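You operate a simulated robot arm through the tools that you are given. There is no shell and no other tool. Be economical: measure what you need, move in short steps, check, and stop when the job is done.

Carry out the task below with a simulated robot arm. There is one attempt and no reset: what you move stays moved.

TASK
Put the green filter that says "30 h" from the folding table on top of the black stain dabber and the green filter labelled "10 h" on the blue felt mat.
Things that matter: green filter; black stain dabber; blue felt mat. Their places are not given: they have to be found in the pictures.

It is judged by the outcome, as a careful person would: the job done as asked, and still so three seconds after it is handed in. It fails if anything else is knocked over, pushed out of place, dropped, spilled or broken.

THE ROBOT
A 7-joint arm with a two-finger parallel gripper, fixed in place. Base frame: the origin is at the foot of the arm, x ahead of it, y to its left, z up; the work surface is at about z = 0.74. Lengths are in m, angles in degrees, forces in N, time in s.
With the tool pointing down near the work surface it reaches from about 0.2 to 0.68 m from the base axis. Its first joint turns from -66.0 to 66.0 degrees. Payload 2.4 kg.
Tool frame: the origin (TCP) lies between the finger pads and is the grasp point; the fingertips stand 0.03 m ahead of it; z points along the fingers, y is the line along which they close. The gripper opens to 0.094 m. The fingers are 0.028 m wide and 0.01 m thick; the gripper's body (0.05 by 0.096 m) begins 0.055 m behind the TCP.
Orientation is that of the tool frame in the base frame, as a unit quaternion [x, y, z, w]. With the fingers straight down and closing along the base's y, the tool's x points along the base's -x, its y along +y and its z along -z.

THE INTERFACE
- The arm moves only by the tool arm_command. Its argument "targets" is a list of rows, each an object of numbers (a shift or turn left out is 0, a gripper value left out holds the last): "tx", "ty", "tz": the shift along the base's x, y, z in mm; "wx", "wy", "wz": the turn, a rotation vector about the base's x, y, z in degrees; "gripper": the closure, from 0 (fully open) to 1 (shut). In form: [{"tx": .., "ty": .., "tz": .., "wx": .., "wy": .., "wz": .., "gripper": ..}, ...]. A call has 1 to 10 rows; each row shifts and turns the commanded pose from where the row before left it. A row lasts 0.2 s, in which the tool goes at most 0.05 m and 8.6 degrees; a call with a longer step from one row to the next is refused whole, and so is a gripper value outside its range. A pose out of reach is approached as far as the arm can. The call stops where the force on the tool passes 40 N (or 10 N more than at its start, if that is more) or the arm is blocked; 0.2 s more then pass. The fingers move at their own pace (about 0.153 m/s each) and stop on an object; they squeeze with about 40 N. The grip force told is the motor's: it shows also when the fingers shut on nothing. Time passes only in rows, and 0.2 s behind the last, so rows that do not move let the fingers close. It gives the time, the measured TCP pose, the force on the tool (base axes), the opening and the grip force at its end, in the units of the frame above (readings bear some noise).
- Cameras (640 x 400 px; columns grow to the right, rows downward): "scene" is fixed at [0.0464, 0.5025, 1.4248]; the picture's right is [-0.50, -0.87, 0.00], its down [-0.67, 0.38, -0.64] and it looks along [0.55, -0.32, -0.77] (base axes); focal length 312 px, centre (320, 200). "wrist" rides on the gripper at [-0.037, 0, -0.058] in the tool frame; the picture's right is [0.00, -1.00, 0.00], its down [0.97, 0.00, -0.24] and it looks along [0.24, 0.00, 0.97] (tool axes); focal length 218 px, centre (320, 200).
- get_image(camera): a new picture of that camera. No time passes.
- pixel_to_xyz(camera, pixels): for up to 12 pixels [column, row] of the newest picture of that camera ("zoom" is the newest enlarged one), the place [x, y, z] in the base frame of the surface seen there, good to about 0.002 m. No time passes.
- close_up(camera, box): a new picture of the part [left, top, right, bottom] of that camera's present view, enlarged. No time passes.
- sign_off(): hands the job in; it is judged then, once.

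Work in short steps. Measure before you move; look again where a grasp or a placing could have gone wrong, and mend it. You have 60 turns and 30 pictures in all, the two below and enlarged ones among them. Open the gripper and draw the arm clear of the work before you hand the job in, unless the task says otherwise; then end with one line.

The tools are called after ">>>" as name(argument=value, ...) on one line, values as JSON. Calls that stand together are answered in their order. arm_command: Moves the arm, as the interface text tells. Its arguments: {"type":"object","properties":{"targets":{"type":"array"}},"required":["targets"]} The other tools are called the same way: get_image (camera) takes a picture; pixel_to_xyz (camera, pixels) gives the place of the surface under pixels of a picture; close_up (camera, box) takes an enlarged picture of a part of a camera's view; sign_off () hands the job in.

At the start:

```text
time: 0.0
tcp_pos: [0.3931, 0.1235, 1.0087]
tcp_rot: [-0.001, 1.0, 0.001, -0.001]
wrist_force: [-0.5, 0.5, -0.6]
opening: 0.0943
grip_force: 0.0
```

scene: 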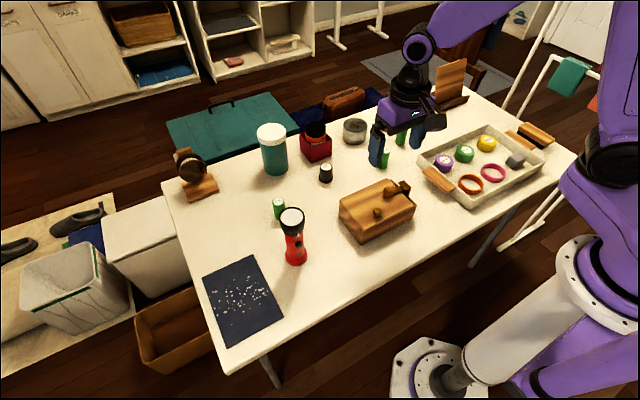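
wrist: 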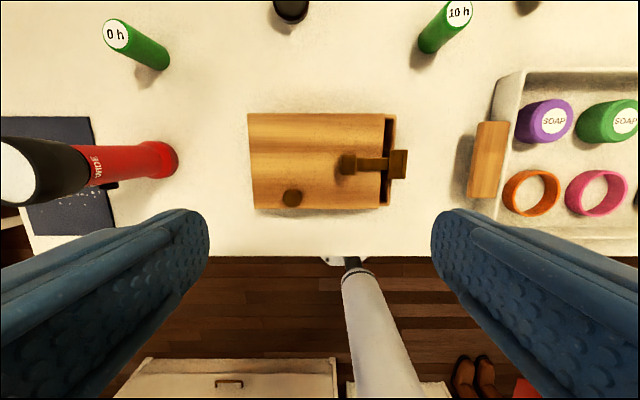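

I see green cylinders near wrist (135,45) and (445,28), and perhaps one more at scene (401,138). I zoom in to read the labels.

>>> close_up(camera="wrist", box=[80, 0, 200, 75])

>>> close_up(camera="wrist", box=[400, 0, 560, 100])

>>> close_up(camera="scene", box=[240, 90, 440, 215])

```text
5.33 times, centred on (140, 38) of wrist
```

zoom: 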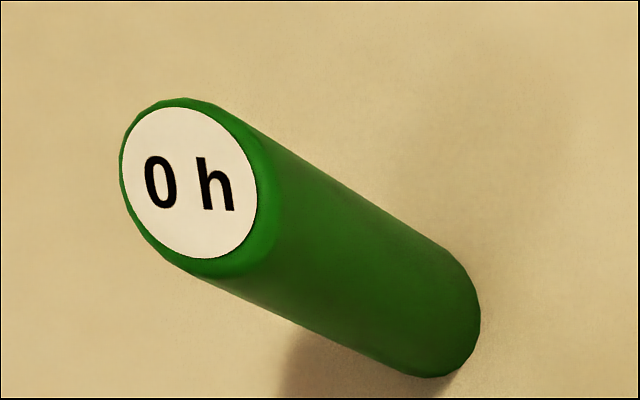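

```text
4.00 times, centred on (480, 50) of wrist
```

zoom: 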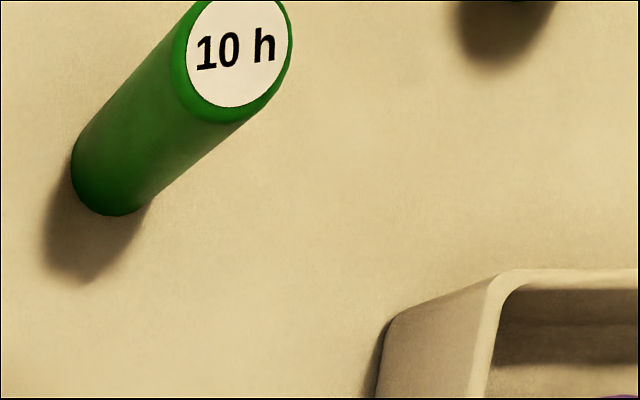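

```text
3.20 times, centred on (340, 152) of scene
```

zoom: 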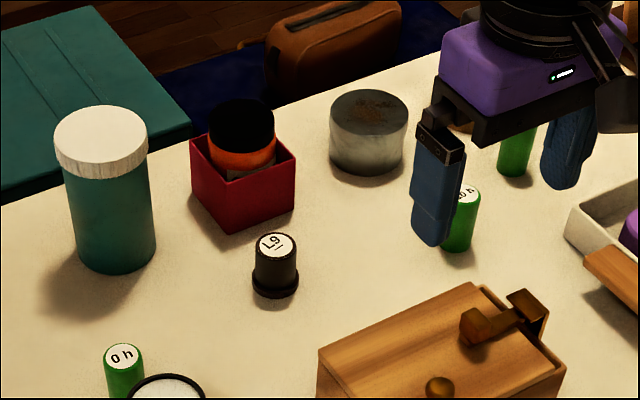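

The left filter reads "0 h" and the middle one "10 h". The third, at scene (401,138), is hidden, so I measure the key points and raise the arm back for a view.

>>> pixel_to_xyz(camera="scene", pixels=[[326, 165], [326, 180], [279, 202], [401, 140], [387, 156], [245, 300], [238, 262], [215, 275], [285, 320], [228, 345], [255, 257], [292, 215]])

>>> arm_command(targets=[{"tx": -20, "tz": 30}, {"tx": -20, "tz": 30}, {"tx": -20, "tz": 30}, {"tx": -20, "tz": 20}, {"tx": -20, "tz": 20}])

>>> get_image(camera="wrist")

>>> close_up(camera="scene", box=[300, 80, 560, 240])

```text
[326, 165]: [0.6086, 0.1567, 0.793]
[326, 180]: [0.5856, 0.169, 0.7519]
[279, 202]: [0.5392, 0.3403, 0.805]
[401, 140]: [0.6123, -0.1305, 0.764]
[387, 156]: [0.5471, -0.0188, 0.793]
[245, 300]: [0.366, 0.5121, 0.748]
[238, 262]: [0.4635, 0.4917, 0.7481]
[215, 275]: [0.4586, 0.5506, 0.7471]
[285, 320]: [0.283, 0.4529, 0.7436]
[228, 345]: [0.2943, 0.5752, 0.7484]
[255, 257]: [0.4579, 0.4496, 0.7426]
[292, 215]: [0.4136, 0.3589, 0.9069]
```

```text
time: 1.2
tcp_pos: [0.2912, 0.1229, 1.1396]
tcp_rot: [0.001, 1.0, 0.0, 0.0]
wrist_force: [-0.3, 0.9, 0.0]
opening: 0.094
grip_force: 0.0
```

```text
24 pictures are left
```

wrist: 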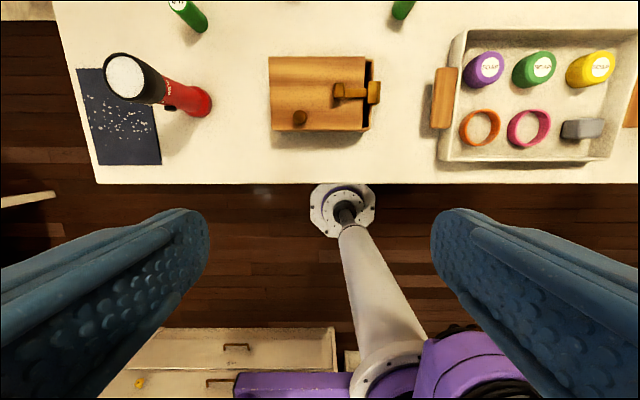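

```text
2.46 times, centred on (430, 160) of scene
```

zoom: 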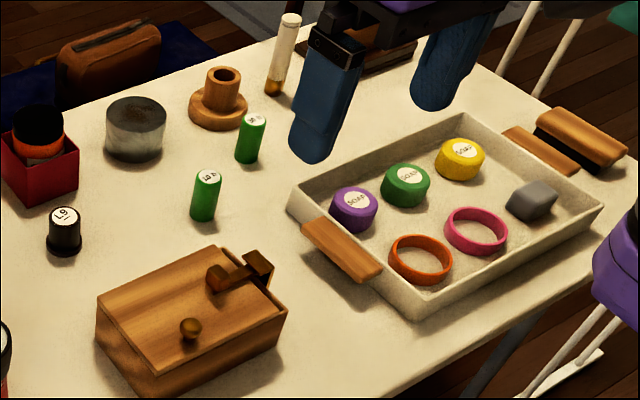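

Both middle filters are visible now. I zoom in on the third label and on the black candidates.

>>> close_up(camera="scene", box=[375, 115, 423, 145])

>>> close_up(camera="scene", box=[290, 115, 386, 190])

>>> close_up(camera="scene", box=[160, 130, 320, 355])

```text
13.33 times, centred on (399, 130) of scene
```

zoom: 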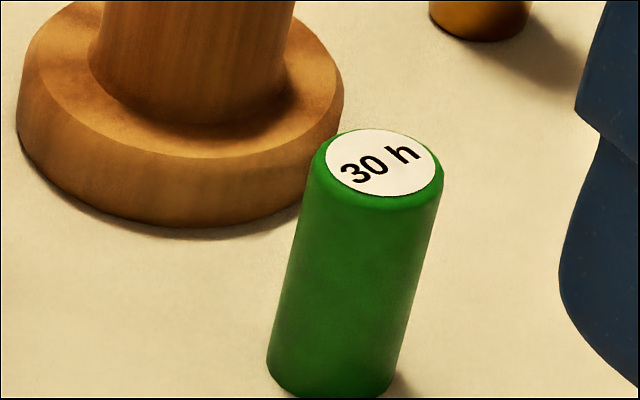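

```text
5.33 times, centred on (338, 152) of scene
```

zoom: 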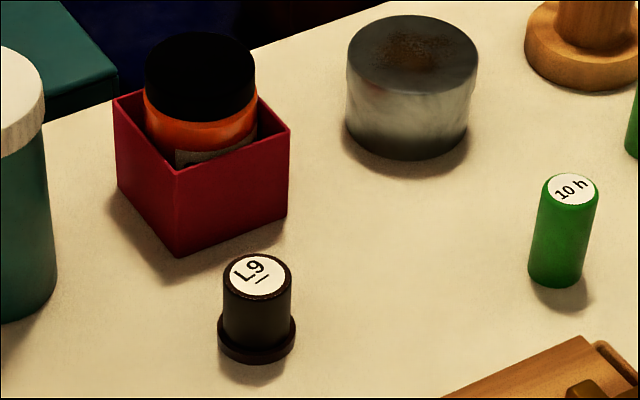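

```text
1.78 times, centred on (240, 242) of scene
```

zoom: 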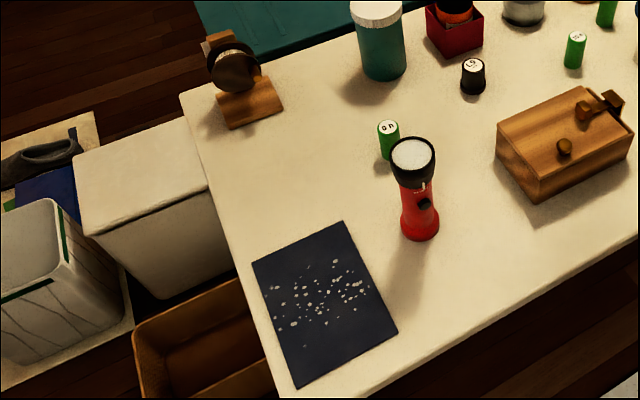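

The third filter is "30 h" and the black dabber is at about (326,170). I take a fresh scene picture and measure the tops.

>>> get_image(camera="scene")

>>> pixel_to_xyz(camera="scene", pixels=[[403.6, 127.2], [400.5, 127.5], [406.8, 127.8], [399.8, 142], [385.5, 149.8], [382.5, 164.5], [326.7, 166.1], [322, 166.6], [331.5, 166.6], [326.2, 162.8], [326.5, 169.6], [400, 122.8]])

```text
19 pictures are left
```

scene: 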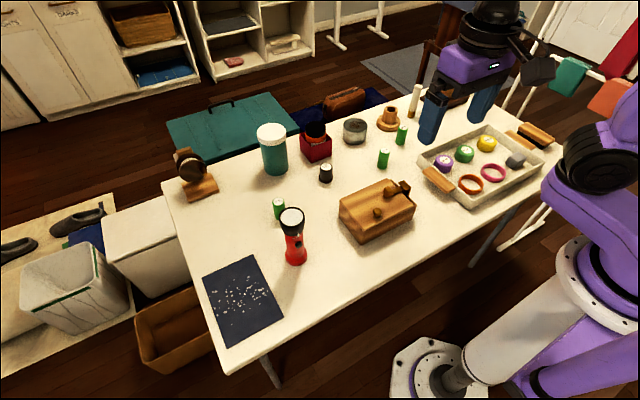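

```text
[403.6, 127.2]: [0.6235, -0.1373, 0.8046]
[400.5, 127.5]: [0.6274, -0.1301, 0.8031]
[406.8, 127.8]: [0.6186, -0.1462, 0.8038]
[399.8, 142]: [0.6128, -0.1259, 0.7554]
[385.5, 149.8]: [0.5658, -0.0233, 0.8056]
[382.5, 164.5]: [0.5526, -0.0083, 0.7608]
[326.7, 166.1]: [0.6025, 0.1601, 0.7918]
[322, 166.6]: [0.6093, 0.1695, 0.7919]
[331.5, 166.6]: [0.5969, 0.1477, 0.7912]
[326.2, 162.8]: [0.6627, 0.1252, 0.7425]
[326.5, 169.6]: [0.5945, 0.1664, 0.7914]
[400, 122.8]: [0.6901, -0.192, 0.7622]
```

The 30 h top is near (0.623,-0.137,0.805), the 10 h top near (0.565,-0.022), and the dabber top near (0.602,0.160,0.792). Next I measure the neighbours: the spool, red box, jar, flashlight and mat.

>>> pixel_to_xyz(camera="scene", pixels=[[388, 108], [379, 124], [388, 130], [396.5, 126], [319, 159], [302, 152], [331, 140], [316, 126], [294, 245], [283, 318], [206, 277], [252, 258]])

>>> arm_command(targets=[{"tx": 45, "ty": -20}, {"tx": 40, "ty": -30}, {"tx": 40, "ty": -30}, {"tx": 40, "ty": -30, "tz": -20}, {"tx": 40, "ty": -30, "tz": -30}, {"tx": 20, "ty": -40, "tz": -30}, {"tx": 20, "ty": -40, "tz": -30}, {"tx": 7, "ty": -40, "tz": -20}])

>>> get_image(camera="wrist")

```text
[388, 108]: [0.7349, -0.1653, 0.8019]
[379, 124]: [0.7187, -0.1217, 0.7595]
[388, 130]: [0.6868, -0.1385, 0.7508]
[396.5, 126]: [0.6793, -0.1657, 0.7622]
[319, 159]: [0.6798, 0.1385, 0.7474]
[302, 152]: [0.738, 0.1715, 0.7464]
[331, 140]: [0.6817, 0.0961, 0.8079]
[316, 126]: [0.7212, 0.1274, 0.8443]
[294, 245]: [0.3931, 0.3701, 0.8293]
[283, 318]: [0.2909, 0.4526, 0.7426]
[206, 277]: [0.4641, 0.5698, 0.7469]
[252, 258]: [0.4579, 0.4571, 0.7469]
```

```text
refused: row 4 steps farther than a row can; nothing moved
```

```text
18 pictures are left
```

wrist: 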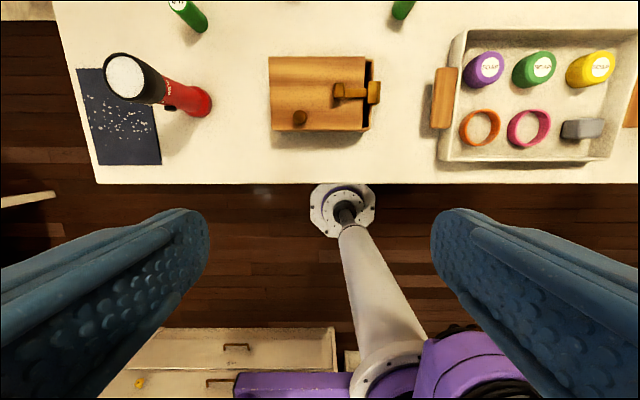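

The step was too long, so I resend the move toward the 30 h filter as ten even rows. The spool's near edge is at x≈0.68, which is clear when closing along y.

>>> arm_command(targets=[{"tx": 31, "ty": -26, "tz": -15}, {"tx": 31, "ty": -26, "tz": -15}, {"tx": 31, "ty": -26, "tz": -15}, {"tx": 31, "ty": -26, "tz": -15}, {"tx": 31, "ty": -26, "tz": -15}, {"tx": 31, "ty": -26, "tz": -15}, {"tx": 31, "ty": -26, "tz": -15}, {"tx": 31, "ty": -26, "tz": -15}, {"tx": 31, "ty": -26, "tz": -15}, {"tx": 31, "ty": -26, "tz": -15}])

>>> get_image(camera="wrist")

```text
time: 3.4
tcp_pos: [0.602, -0.1377, 0.9883]
tcp_rot: [0.0, 1.0, 0.0, 0.0]
wrist_force: [-0.3, -0.7, 0.3]
opening: 0.0938
grip_force: 0.0
```

```text
17 pictures are left
```

wrist: 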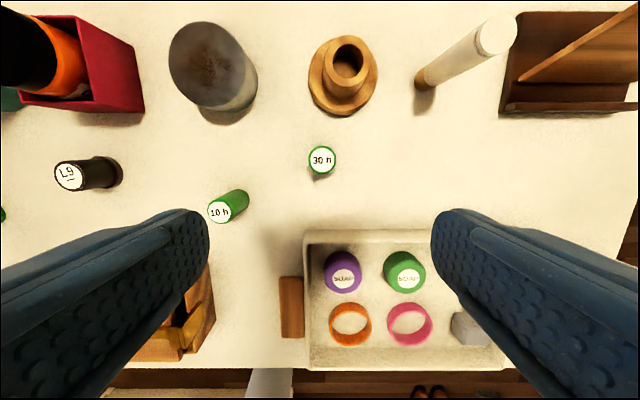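

The "30 h" top is at wrist (322,160) and the tray's far wall at about row 235. I measure the centres of the tops, plus the tray edge.

>>> pixel_to_xyz(camera="wrist", pixels=[[322, 160], [311, 159], [333, 159], [322, 149], [322, 171], [219, 212], [69, 177], [59, 177], [79, 177], [320, 234], [400, 234], [342, 114]])

```text
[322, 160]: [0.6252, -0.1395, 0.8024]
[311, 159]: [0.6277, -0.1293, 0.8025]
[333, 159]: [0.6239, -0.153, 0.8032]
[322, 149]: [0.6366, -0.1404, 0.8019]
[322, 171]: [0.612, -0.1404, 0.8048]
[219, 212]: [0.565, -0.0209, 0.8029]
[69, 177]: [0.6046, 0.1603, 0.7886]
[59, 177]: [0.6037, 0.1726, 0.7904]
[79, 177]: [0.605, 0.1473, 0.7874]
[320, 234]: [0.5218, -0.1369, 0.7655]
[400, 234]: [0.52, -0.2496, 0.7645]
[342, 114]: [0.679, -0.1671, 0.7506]
```

The 30 h centre is (0.625,-0.140). I descend to z≈0.785 in steps, then close.

>>> arm_command(targets=[{"tx": 23, "ty": -2.5, "tz": -30}, {"tz": -45}, {"tz": -45}, {"tz": -40}, {"tz": -25}, {"tz": -18}])

```text
time: 4.8
tcp_pos: [0.6255, -0.1371, 0.7855]
tcp_rot: [0.001, 1.0, 0.0, 0.0]
wrist_force: [0.2, 0.5, 0.3]
opening: 0.0937
grip_force: 0.0
```

The pose is good, so I nudge y by -2 mm and close.

>>> arm_command(targets=[{"ty": -2, "gripper": 0}, {"gripper": 0.5}, {"gripper": 0.8}, {"gripper": 1}, {"gripper": 1}])

```text
time: 6.0
tcp_pos: [0.6259, -0.1408, 0.7867]
tcp_rot: [0.0, 1.0, 0.0, 0.001]
wrist_force: [0.4, -0.4, -0.4]
opening: 0.03
grip_force: 39.9
```

The filter is held with a 30 mm opening. I lift it and carry it toward the dabber.

>>> arm_command(targets=[{"tz": 30}, {"tz": 45}, {"tz": 45}, {"ty": 45}, {"tx": -5, "ty": 45}, {"tx": -5, "ty": 45}, {"tx": -5, "ty": 45}, {"tx": -5, "ty": 45}, {"ty": 45}])

>>> get_image(camera="wrist")

```text
time: 8.0
tcp_pos: [0.6058, 0.1308, 0.907]
tcp_rot: [0.001, 1.0, 0.0, 0.0]
wrist_force: [-0.1, -0.6, 0.1]
opening: 0.0302
grip_force: 40.2
```

```text
16 pictures are left
```

wrist: 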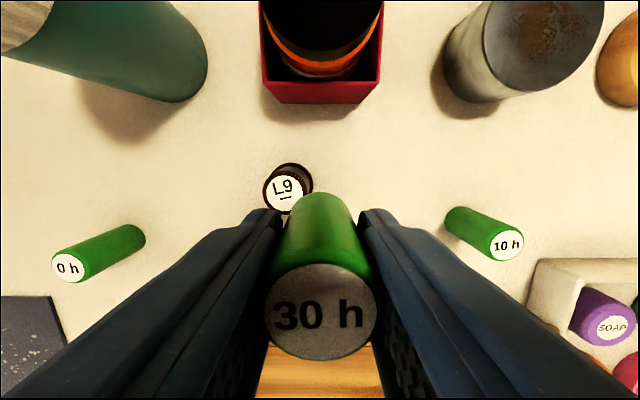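

The filter sits upright in the grip. I measure the dabber top at (285,195) and the held filter's top at (321,312).

>>> pixel_to_xyz(camera="wrist", pixels=[[285, 194], [266, 192], [304, 192], [285, 211], [285, 177], [321, 275], [321, 350], [270, 310], [373, 310], [345, 98]])

```text
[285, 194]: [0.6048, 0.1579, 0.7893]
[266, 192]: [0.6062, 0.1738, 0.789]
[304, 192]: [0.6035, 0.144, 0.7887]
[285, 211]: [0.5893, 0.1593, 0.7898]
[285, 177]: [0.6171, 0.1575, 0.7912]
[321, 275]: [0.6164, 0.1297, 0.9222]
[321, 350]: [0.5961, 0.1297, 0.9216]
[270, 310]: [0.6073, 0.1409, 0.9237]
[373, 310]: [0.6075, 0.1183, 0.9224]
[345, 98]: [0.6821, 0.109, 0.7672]
```

The dabber centre is about (0.604,0.159,0.790) and the filter centre (0.607,0.130), with its bottom at about 0.861. I align, then lower 64 mm.

>>> arm_command(targets=[{"tx": -3, "ty": 29}, {}, {"tz": -30}, {"tz": -24}, {"tz": -10}])

>>> close_up(camera="scene", box=[280, 115, 376, 190])

```text
time: 9.2
tcp_pos: [0.6028, 0.1594, 0.8429]
tcp_rot: [0.0, 1.0, 0.0, 0.0]
wrist_force: [-0.6, 0.3, 0.5]
opening: 0.0304
grip_force: 39.8
```

```text
5.33 times, centred on (328, 152) of scene
```

zoom: 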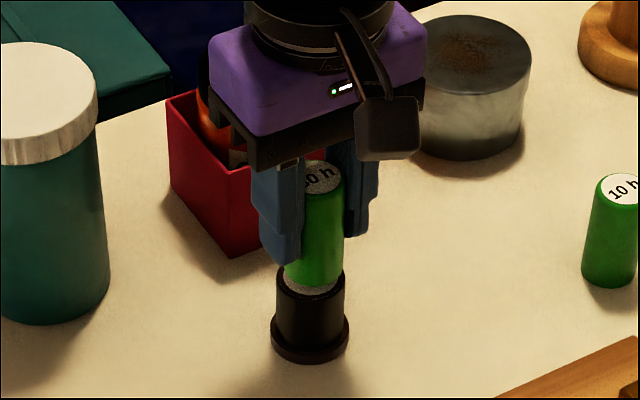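

It is aligned with a small gap of about 6–8 mm. I lower in 2 mm steps until contact shows.

>>> arm_command(targets=[{"tz": -2}, {"tz": -2}, {"tz": -1}, {}])

```text
time: 10.2
tcp_pos: [0.6025, 0.1592, 0.8391]
tcp_rot: [0.001, 1.0, -0.001, 0.0]
wrist_force: [-0.6, -0.2, 0.0]
opening: 0.0303
grip_force: 40.5
```

>>> arm_command(targets=[{"tz": -1}, {"tz": -1}, {}])

>>> close_up(camera="scene", box=[302, 150, 350, 185])

```text
time: 11.0
tcp_pos: [0.6029, 0.1595, 0.8358]
tcp_rot: [-0.001, 1.0, -0.001, -0.001]
wrist_force: [0.7, 0.3, 0.1]
opening: 0.0302
grip_force: 39.7
```

```text
11.43 times, centred on (326, 168) of scene
```

zoom: 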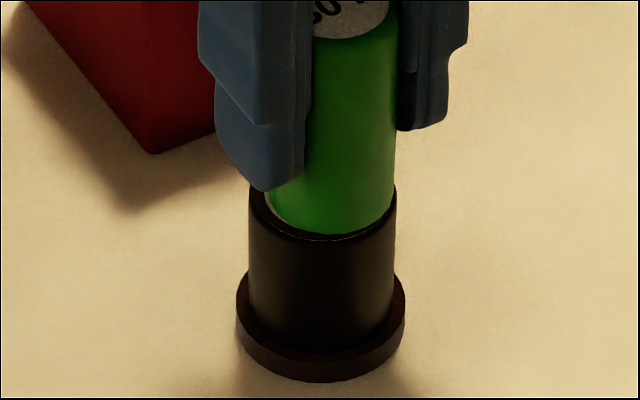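

There is still no contact, and the filter is about 2 mm too far toward picture-right. I shift (+1,+2) mm and keep lowering.

>>> arm_command(targets=[{"tx": 1, "ty": 2}, {"tz": -1}, {}, {"tz": -1}, {}])

```text
time: 12.2
tcp_pos: [0.6039, 0.1599, 0.8331]
tcp_rot: [-0.001, 1.0, 0.0, -0.001]
wrist_force: [-0.6, 0.7, 0.9]
opening: 0.0302
grip_force: 39.9
```

>>> arm_command(targets=[{"tz": -0.7}, {}])

>>> close_up(camera="scene", box=[302, 150, 350, 185])

```text
time: 12.8
tcp_pos: [0.6039, 0.1599, 0.8339]
tcp_rot: [0.001, 1.0, 0.0, 0.001]
wrist_force: [-0.8, 0.2, 8.0]
opening: 0.0302
grip_force: 40.2
```

```text
11.43 times, centred on (326, 168) of scene
```

zoom: 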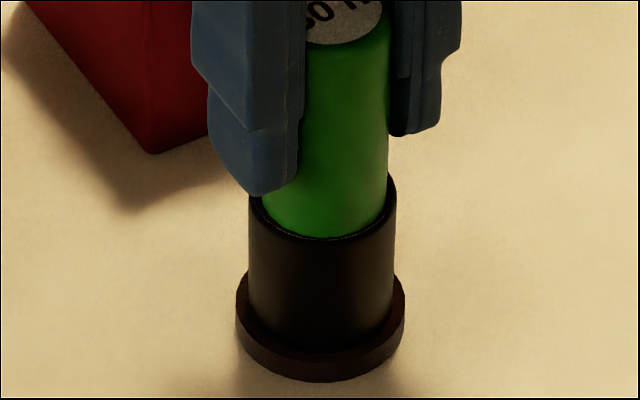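

Contact shows at 8 N and the filter is centred. I open in small steps to about 70 mm, then rise straight up.

>>> arm_command(targets=[{"gripper": 0.65}, {"gripper": 0.55}, {"gripper": 0.4}, {"gripper": 0.2}, {}, {"tz": 20}, {"tz": 40}, {"tz": 40}, {"tz": 30}])

>>> close_up(camera="scene", box=[280, 115, 376, 190])

```text
time: 14.8
tcp_pos: [0.603, 0.1616, 0.9645]
tcp_rot: [0.001, 1.0, 0.0, 0.0]
wrist_force: [0.3, -0.3, 0.1]
opening: 0.0752
grip_force: 0.1
```

```text
5.33 times, centred on (328, 152) of scene
```

zoom: 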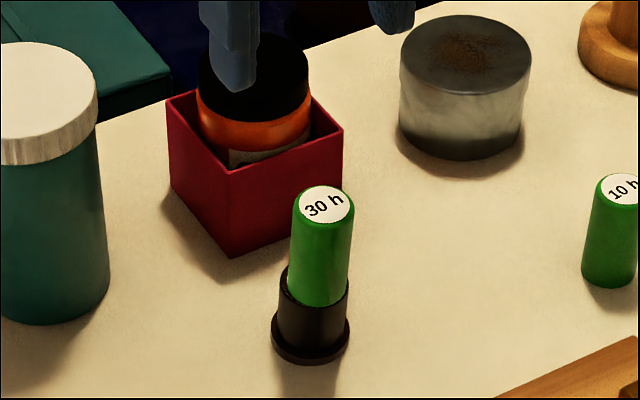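

The 30 h filter stands on the dabber. Next I move above the 10 h filter at about (0.565,-0.021) and look.

>>> arm_command(targets=[{"tx": -8, "ty": -37}, {"tx": -8, "ty": -37}, {"tx": -8, "ty": -37}, {"tx": -7, "ty": -36}, {"tx": -7, "ty": -36}])

>>> get_image(camera="wrist")

```text
time: 16.0
tcp_pos: [0.5658, -0.022, 0.9633]
tcp_rot: [-0.001, 1.0, 0.0, 0.0]
wrist_force: [-0.2, -0.3, 0.3]
opening: 0.0749
grip_force: 0.0
```

```text
11 pictures are left
```

wrist: 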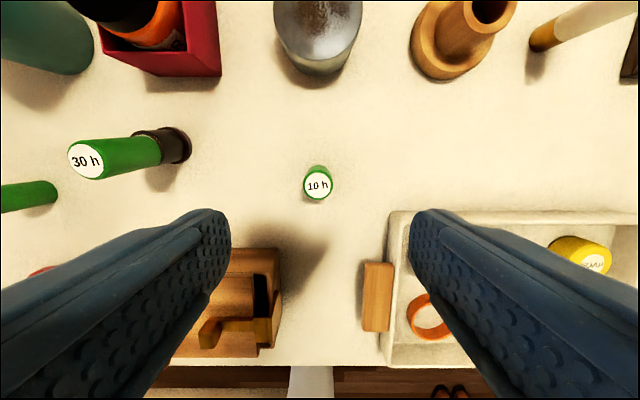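

>>> pixel_to_xyz(camera="wrist", pixels=[[318, 185], [305, 185], [331, 185], [318, 173], [318, 197], [255, 250], [277, 250], [400, 214], [245, 330]])

```text
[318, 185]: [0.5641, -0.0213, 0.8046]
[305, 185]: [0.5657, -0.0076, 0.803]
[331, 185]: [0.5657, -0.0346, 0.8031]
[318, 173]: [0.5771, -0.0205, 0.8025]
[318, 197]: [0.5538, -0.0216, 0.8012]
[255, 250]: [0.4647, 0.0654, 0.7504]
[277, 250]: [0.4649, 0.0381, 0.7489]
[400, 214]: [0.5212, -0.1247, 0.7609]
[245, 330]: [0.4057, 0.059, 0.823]
```

The 10 h centre is (0.565,-0.021), directly under the TCP, with the neighbours clear. I descend and grasp.

>>> arm_command(targets=[{"tz": -45}, {"tz": -45}, {"tz": -45}, {"tz": -25}, {"tz": -18}, {"gripper": 0.5}, {"gripper": 0.8}, {"gripper": 1}, {"gripper": 1}])

```text
time: 18.0
tcp_pos: [0.5658, -0.0218, 0.7859]
tcp_rot: [-0.001, 1.0, -0.001, 0.0]
wrist_force: [1.2, -0.4, 0.2]
opening: 0.0305
grip_force: 39.8
```

Grasped. I lift to about z=1.05, above the flashlight top at 0.907, and start moving toward the mat.

>>> arm_command(targets=[{"tz": 30}, {"tz": 47}, {"tz": 47}, {"tz": 47}, {"tz": 47}, {"tz": 47}, {"tx": -15, "ty": 42}, {"tx": -15, "ty": 42}, {"tx": -15, "ty": 42}, {"tx": -15, "ty": 42}])

>>> arm_command(targets=[{"tx": -15, "ty": 42}, {"tx": -15, "ty": 42}, {"tx": -15, "ty": 42}, {"tx": -15, "ty": 42}, {"tx": -15, "ty": 42}, {"tx": -15, "ty": 42}, {"tx": -15, "ty": 42}, {"tx": -15, "ty": 42}, {"tx": -10, "ty": 28}])

>>> get_image(camera="wrist")

```text
time: 20.2
tcp_pos: [0.5067, 0.1437, 1.0492]
tcp_rot: [0.0, 1.0, 0.001, -0.001]
wrist_force: [-0.7, -0.6, -0.5]
opening: 0.0306
grip_force: 39.7
```

```text
time: 22.2
tcp_pos: [0.3769, 0.5107, 1.0502]
tcp_rot: [0.0, 1.0, 0.0, 0.001]
wrist_force: [-0.4, 0.1, -0.1]
opening: 0.0307
grip_force: 39.9
```

```text
10 pictures are left
```

wrist: 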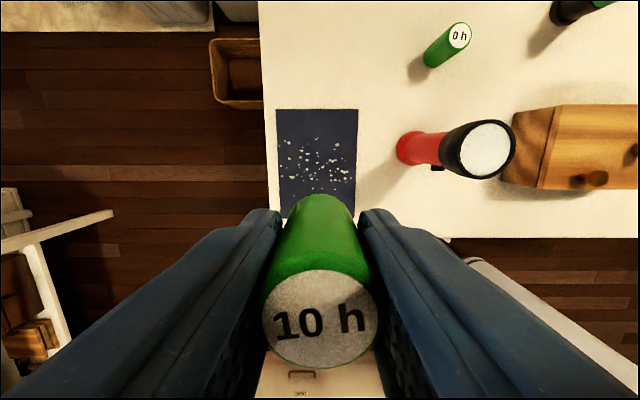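

The mat spans about (276–357, 109–215). I measure it, the specks and the flashlight body.

>>> pixel_to_xyz(camera="wrist", pixels=[[279, 112], [354, 113], [283, 210], [353, 190], [316, 124], [306, 158], [329, 169], [340, 180], [405, 150], [465, 150], [290, 130]])

>>> close_up(camera="wrist", box=[260, 100, 380, 220])

```text
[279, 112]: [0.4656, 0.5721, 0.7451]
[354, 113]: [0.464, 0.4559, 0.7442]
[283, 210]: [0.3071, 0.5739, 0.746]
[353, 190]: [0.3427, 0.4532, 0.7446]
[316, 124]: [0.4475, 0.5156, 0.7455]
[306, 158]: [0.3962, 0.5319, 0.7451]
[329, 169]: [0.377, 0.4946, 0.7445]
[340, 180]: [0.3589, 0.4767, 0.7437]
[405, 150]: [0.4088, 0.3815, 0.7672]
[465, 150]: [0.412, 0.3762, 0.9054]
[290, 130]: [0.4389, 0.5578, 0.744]
```

```text
3.33 times, centred on (320, 160) of wrist
```

zoom: 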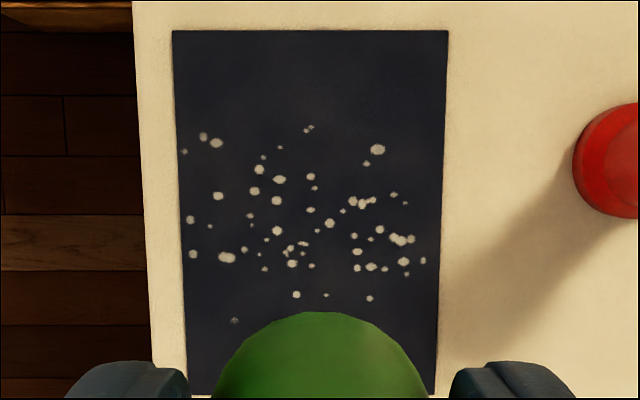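

The mat top is at z≈0.745, spanning x 0.285–0.467 and y 0.453–0.575, and the specks are flat. I put the filter at about (0.328,0.514) on the clean part, lowering to just above contact.

>>> arm_command(targets=[{"tx": -25, "ty": 2}, {"tx": -24, "ty": 1}, {"tz": -48}, {"tz": -48}, {"tz": -48}, {"tz": -48}, {"tz": -35}, {"tz": -20}, {"tz": -5}])

>>> arm_command(targets=[{"tz": -2}, {"tz": -2}, {"tz": -2}, {}])

>>> close_up(camera="scene", box=[190, 220, 318, 350])

```text
time: 24.2
tcp_pos: [0.3281, 0.5138, 0.7981]
tcp_rot: [0.0, 1.0, 0.0, 0.001]
wrist_force: [0.3, -0.1, 0.0]
opening: 0.0304
grip_force: 39.7
```

```text
time: 25.2
tcp_pos: [0.3275, 0.5132, 0.7919]
tcp_rot: [0.001, 1.0, 0.0, 0.001]
wrist_force: [0.1, 0.5, -1.0]
opening: 0.0305
grip_force: 39.2
```

```text
3.08 times, centred on (254, 285) of scene
```

zoom: 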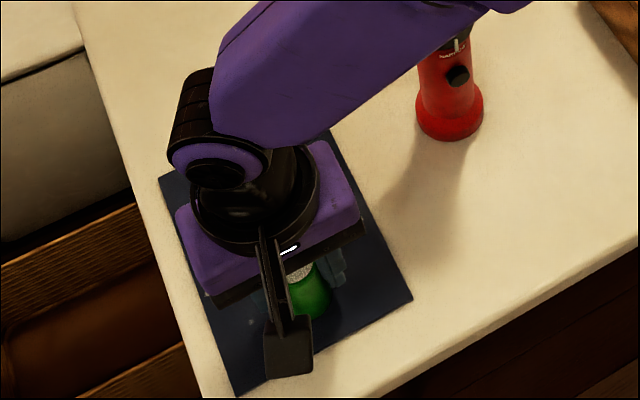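

No contact yet at 0.792, so I lower in 1 mm steps.

>>> arm_command(targets=[{"tz": -1}, {}, {"tz": -1}, {}])

```text
time: 26.2
tcp_pos: [0.3267, 0.5118, 0.791]
tcp_rot: [-0.001, 1.0, 0.0, 0.0]
wrist_force: [-0.8, -0.4, -0.6]
opening: 0.0305
grip_force: 39.8
```

>>> arm_command(targets=[{"tz": -1}, {}, {"tz": -0.7}, {}])

```text
time: 27.2
tcp_pos: [0.3266, 0.5123, 0.7888]
tcp_rot: [0.0, 1.0, 0.0, 0.0]
wrist_force: [-1.7, -2.1, 6.9]
opening: 0.0307
grip_force: 40.5
```

Contact shows at 7 N. I open gently, rise straight up, and look.

>>> arm_command(targets=[{"gripper": 0.65}, {"gripper": 0.55}, {"gripper": 0.4}, {"gripper": 0.2}, {}, {"tz": 20}, {"tz": 45}, {"tz": 45}, {"tz": 45}, {"tz": 45}])

>>> arm_command(targets=[{"tz": 45}, {"tz": 45}, {"tz": 20, "ty": -40}, {"ty": -45}, {"ty": -45}, {"ty": -45}, {"ty": -45}, {"ty": -45}, {"ty": -45}, {"ty": -45}])

>>> get_image(camera="scene")

>>> close_up(camera="scene", box=[190, 130, 350, 350])

```text
time: 29.4
tcp_pos: [0.3261, 0.5091, 0.9913]
tcp_rot: [0.0, 1.0, 0.0, 0.0]
wrist_force: [0.1, 0.7, 0.3]
opening: 0.0752
grip_force: 0.1
```

```text
time: 31.6
tcp_pos: [0.3255, 0.1557, 1.0989]
tcp_rot: [0.0, 1.0, 0.0, -0.001]
wrist_force: [0.9, -0.2, 0.6]
opening: 0.0753
grip_force: 0.1
```

```text
7 pictures are left
```

scene: 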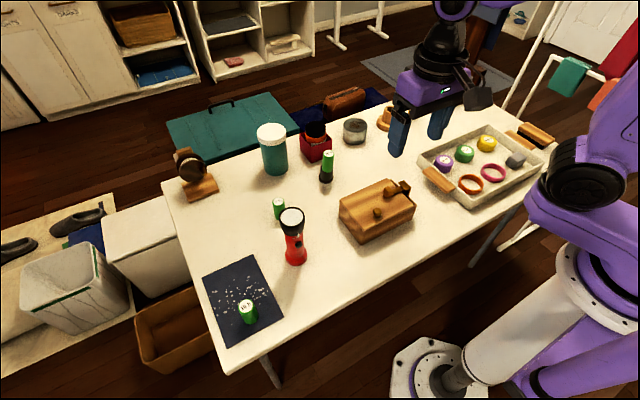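

```text
1.82 times, centred on (270, 240) of scene
```

zoom: 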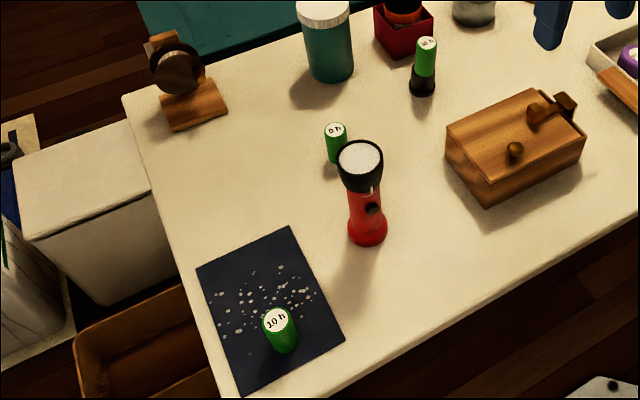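

Both filters stand upright where asked, everything else is where it was, and the gripper is open and clear of the work. I hand the job in.

>>> sign_off()

```text
The job is handed in.
```

The "30 h" green filter is standing on the black stain dabber and the "10 h" green filter is on the blue felt mat; nothing else was disturbed.
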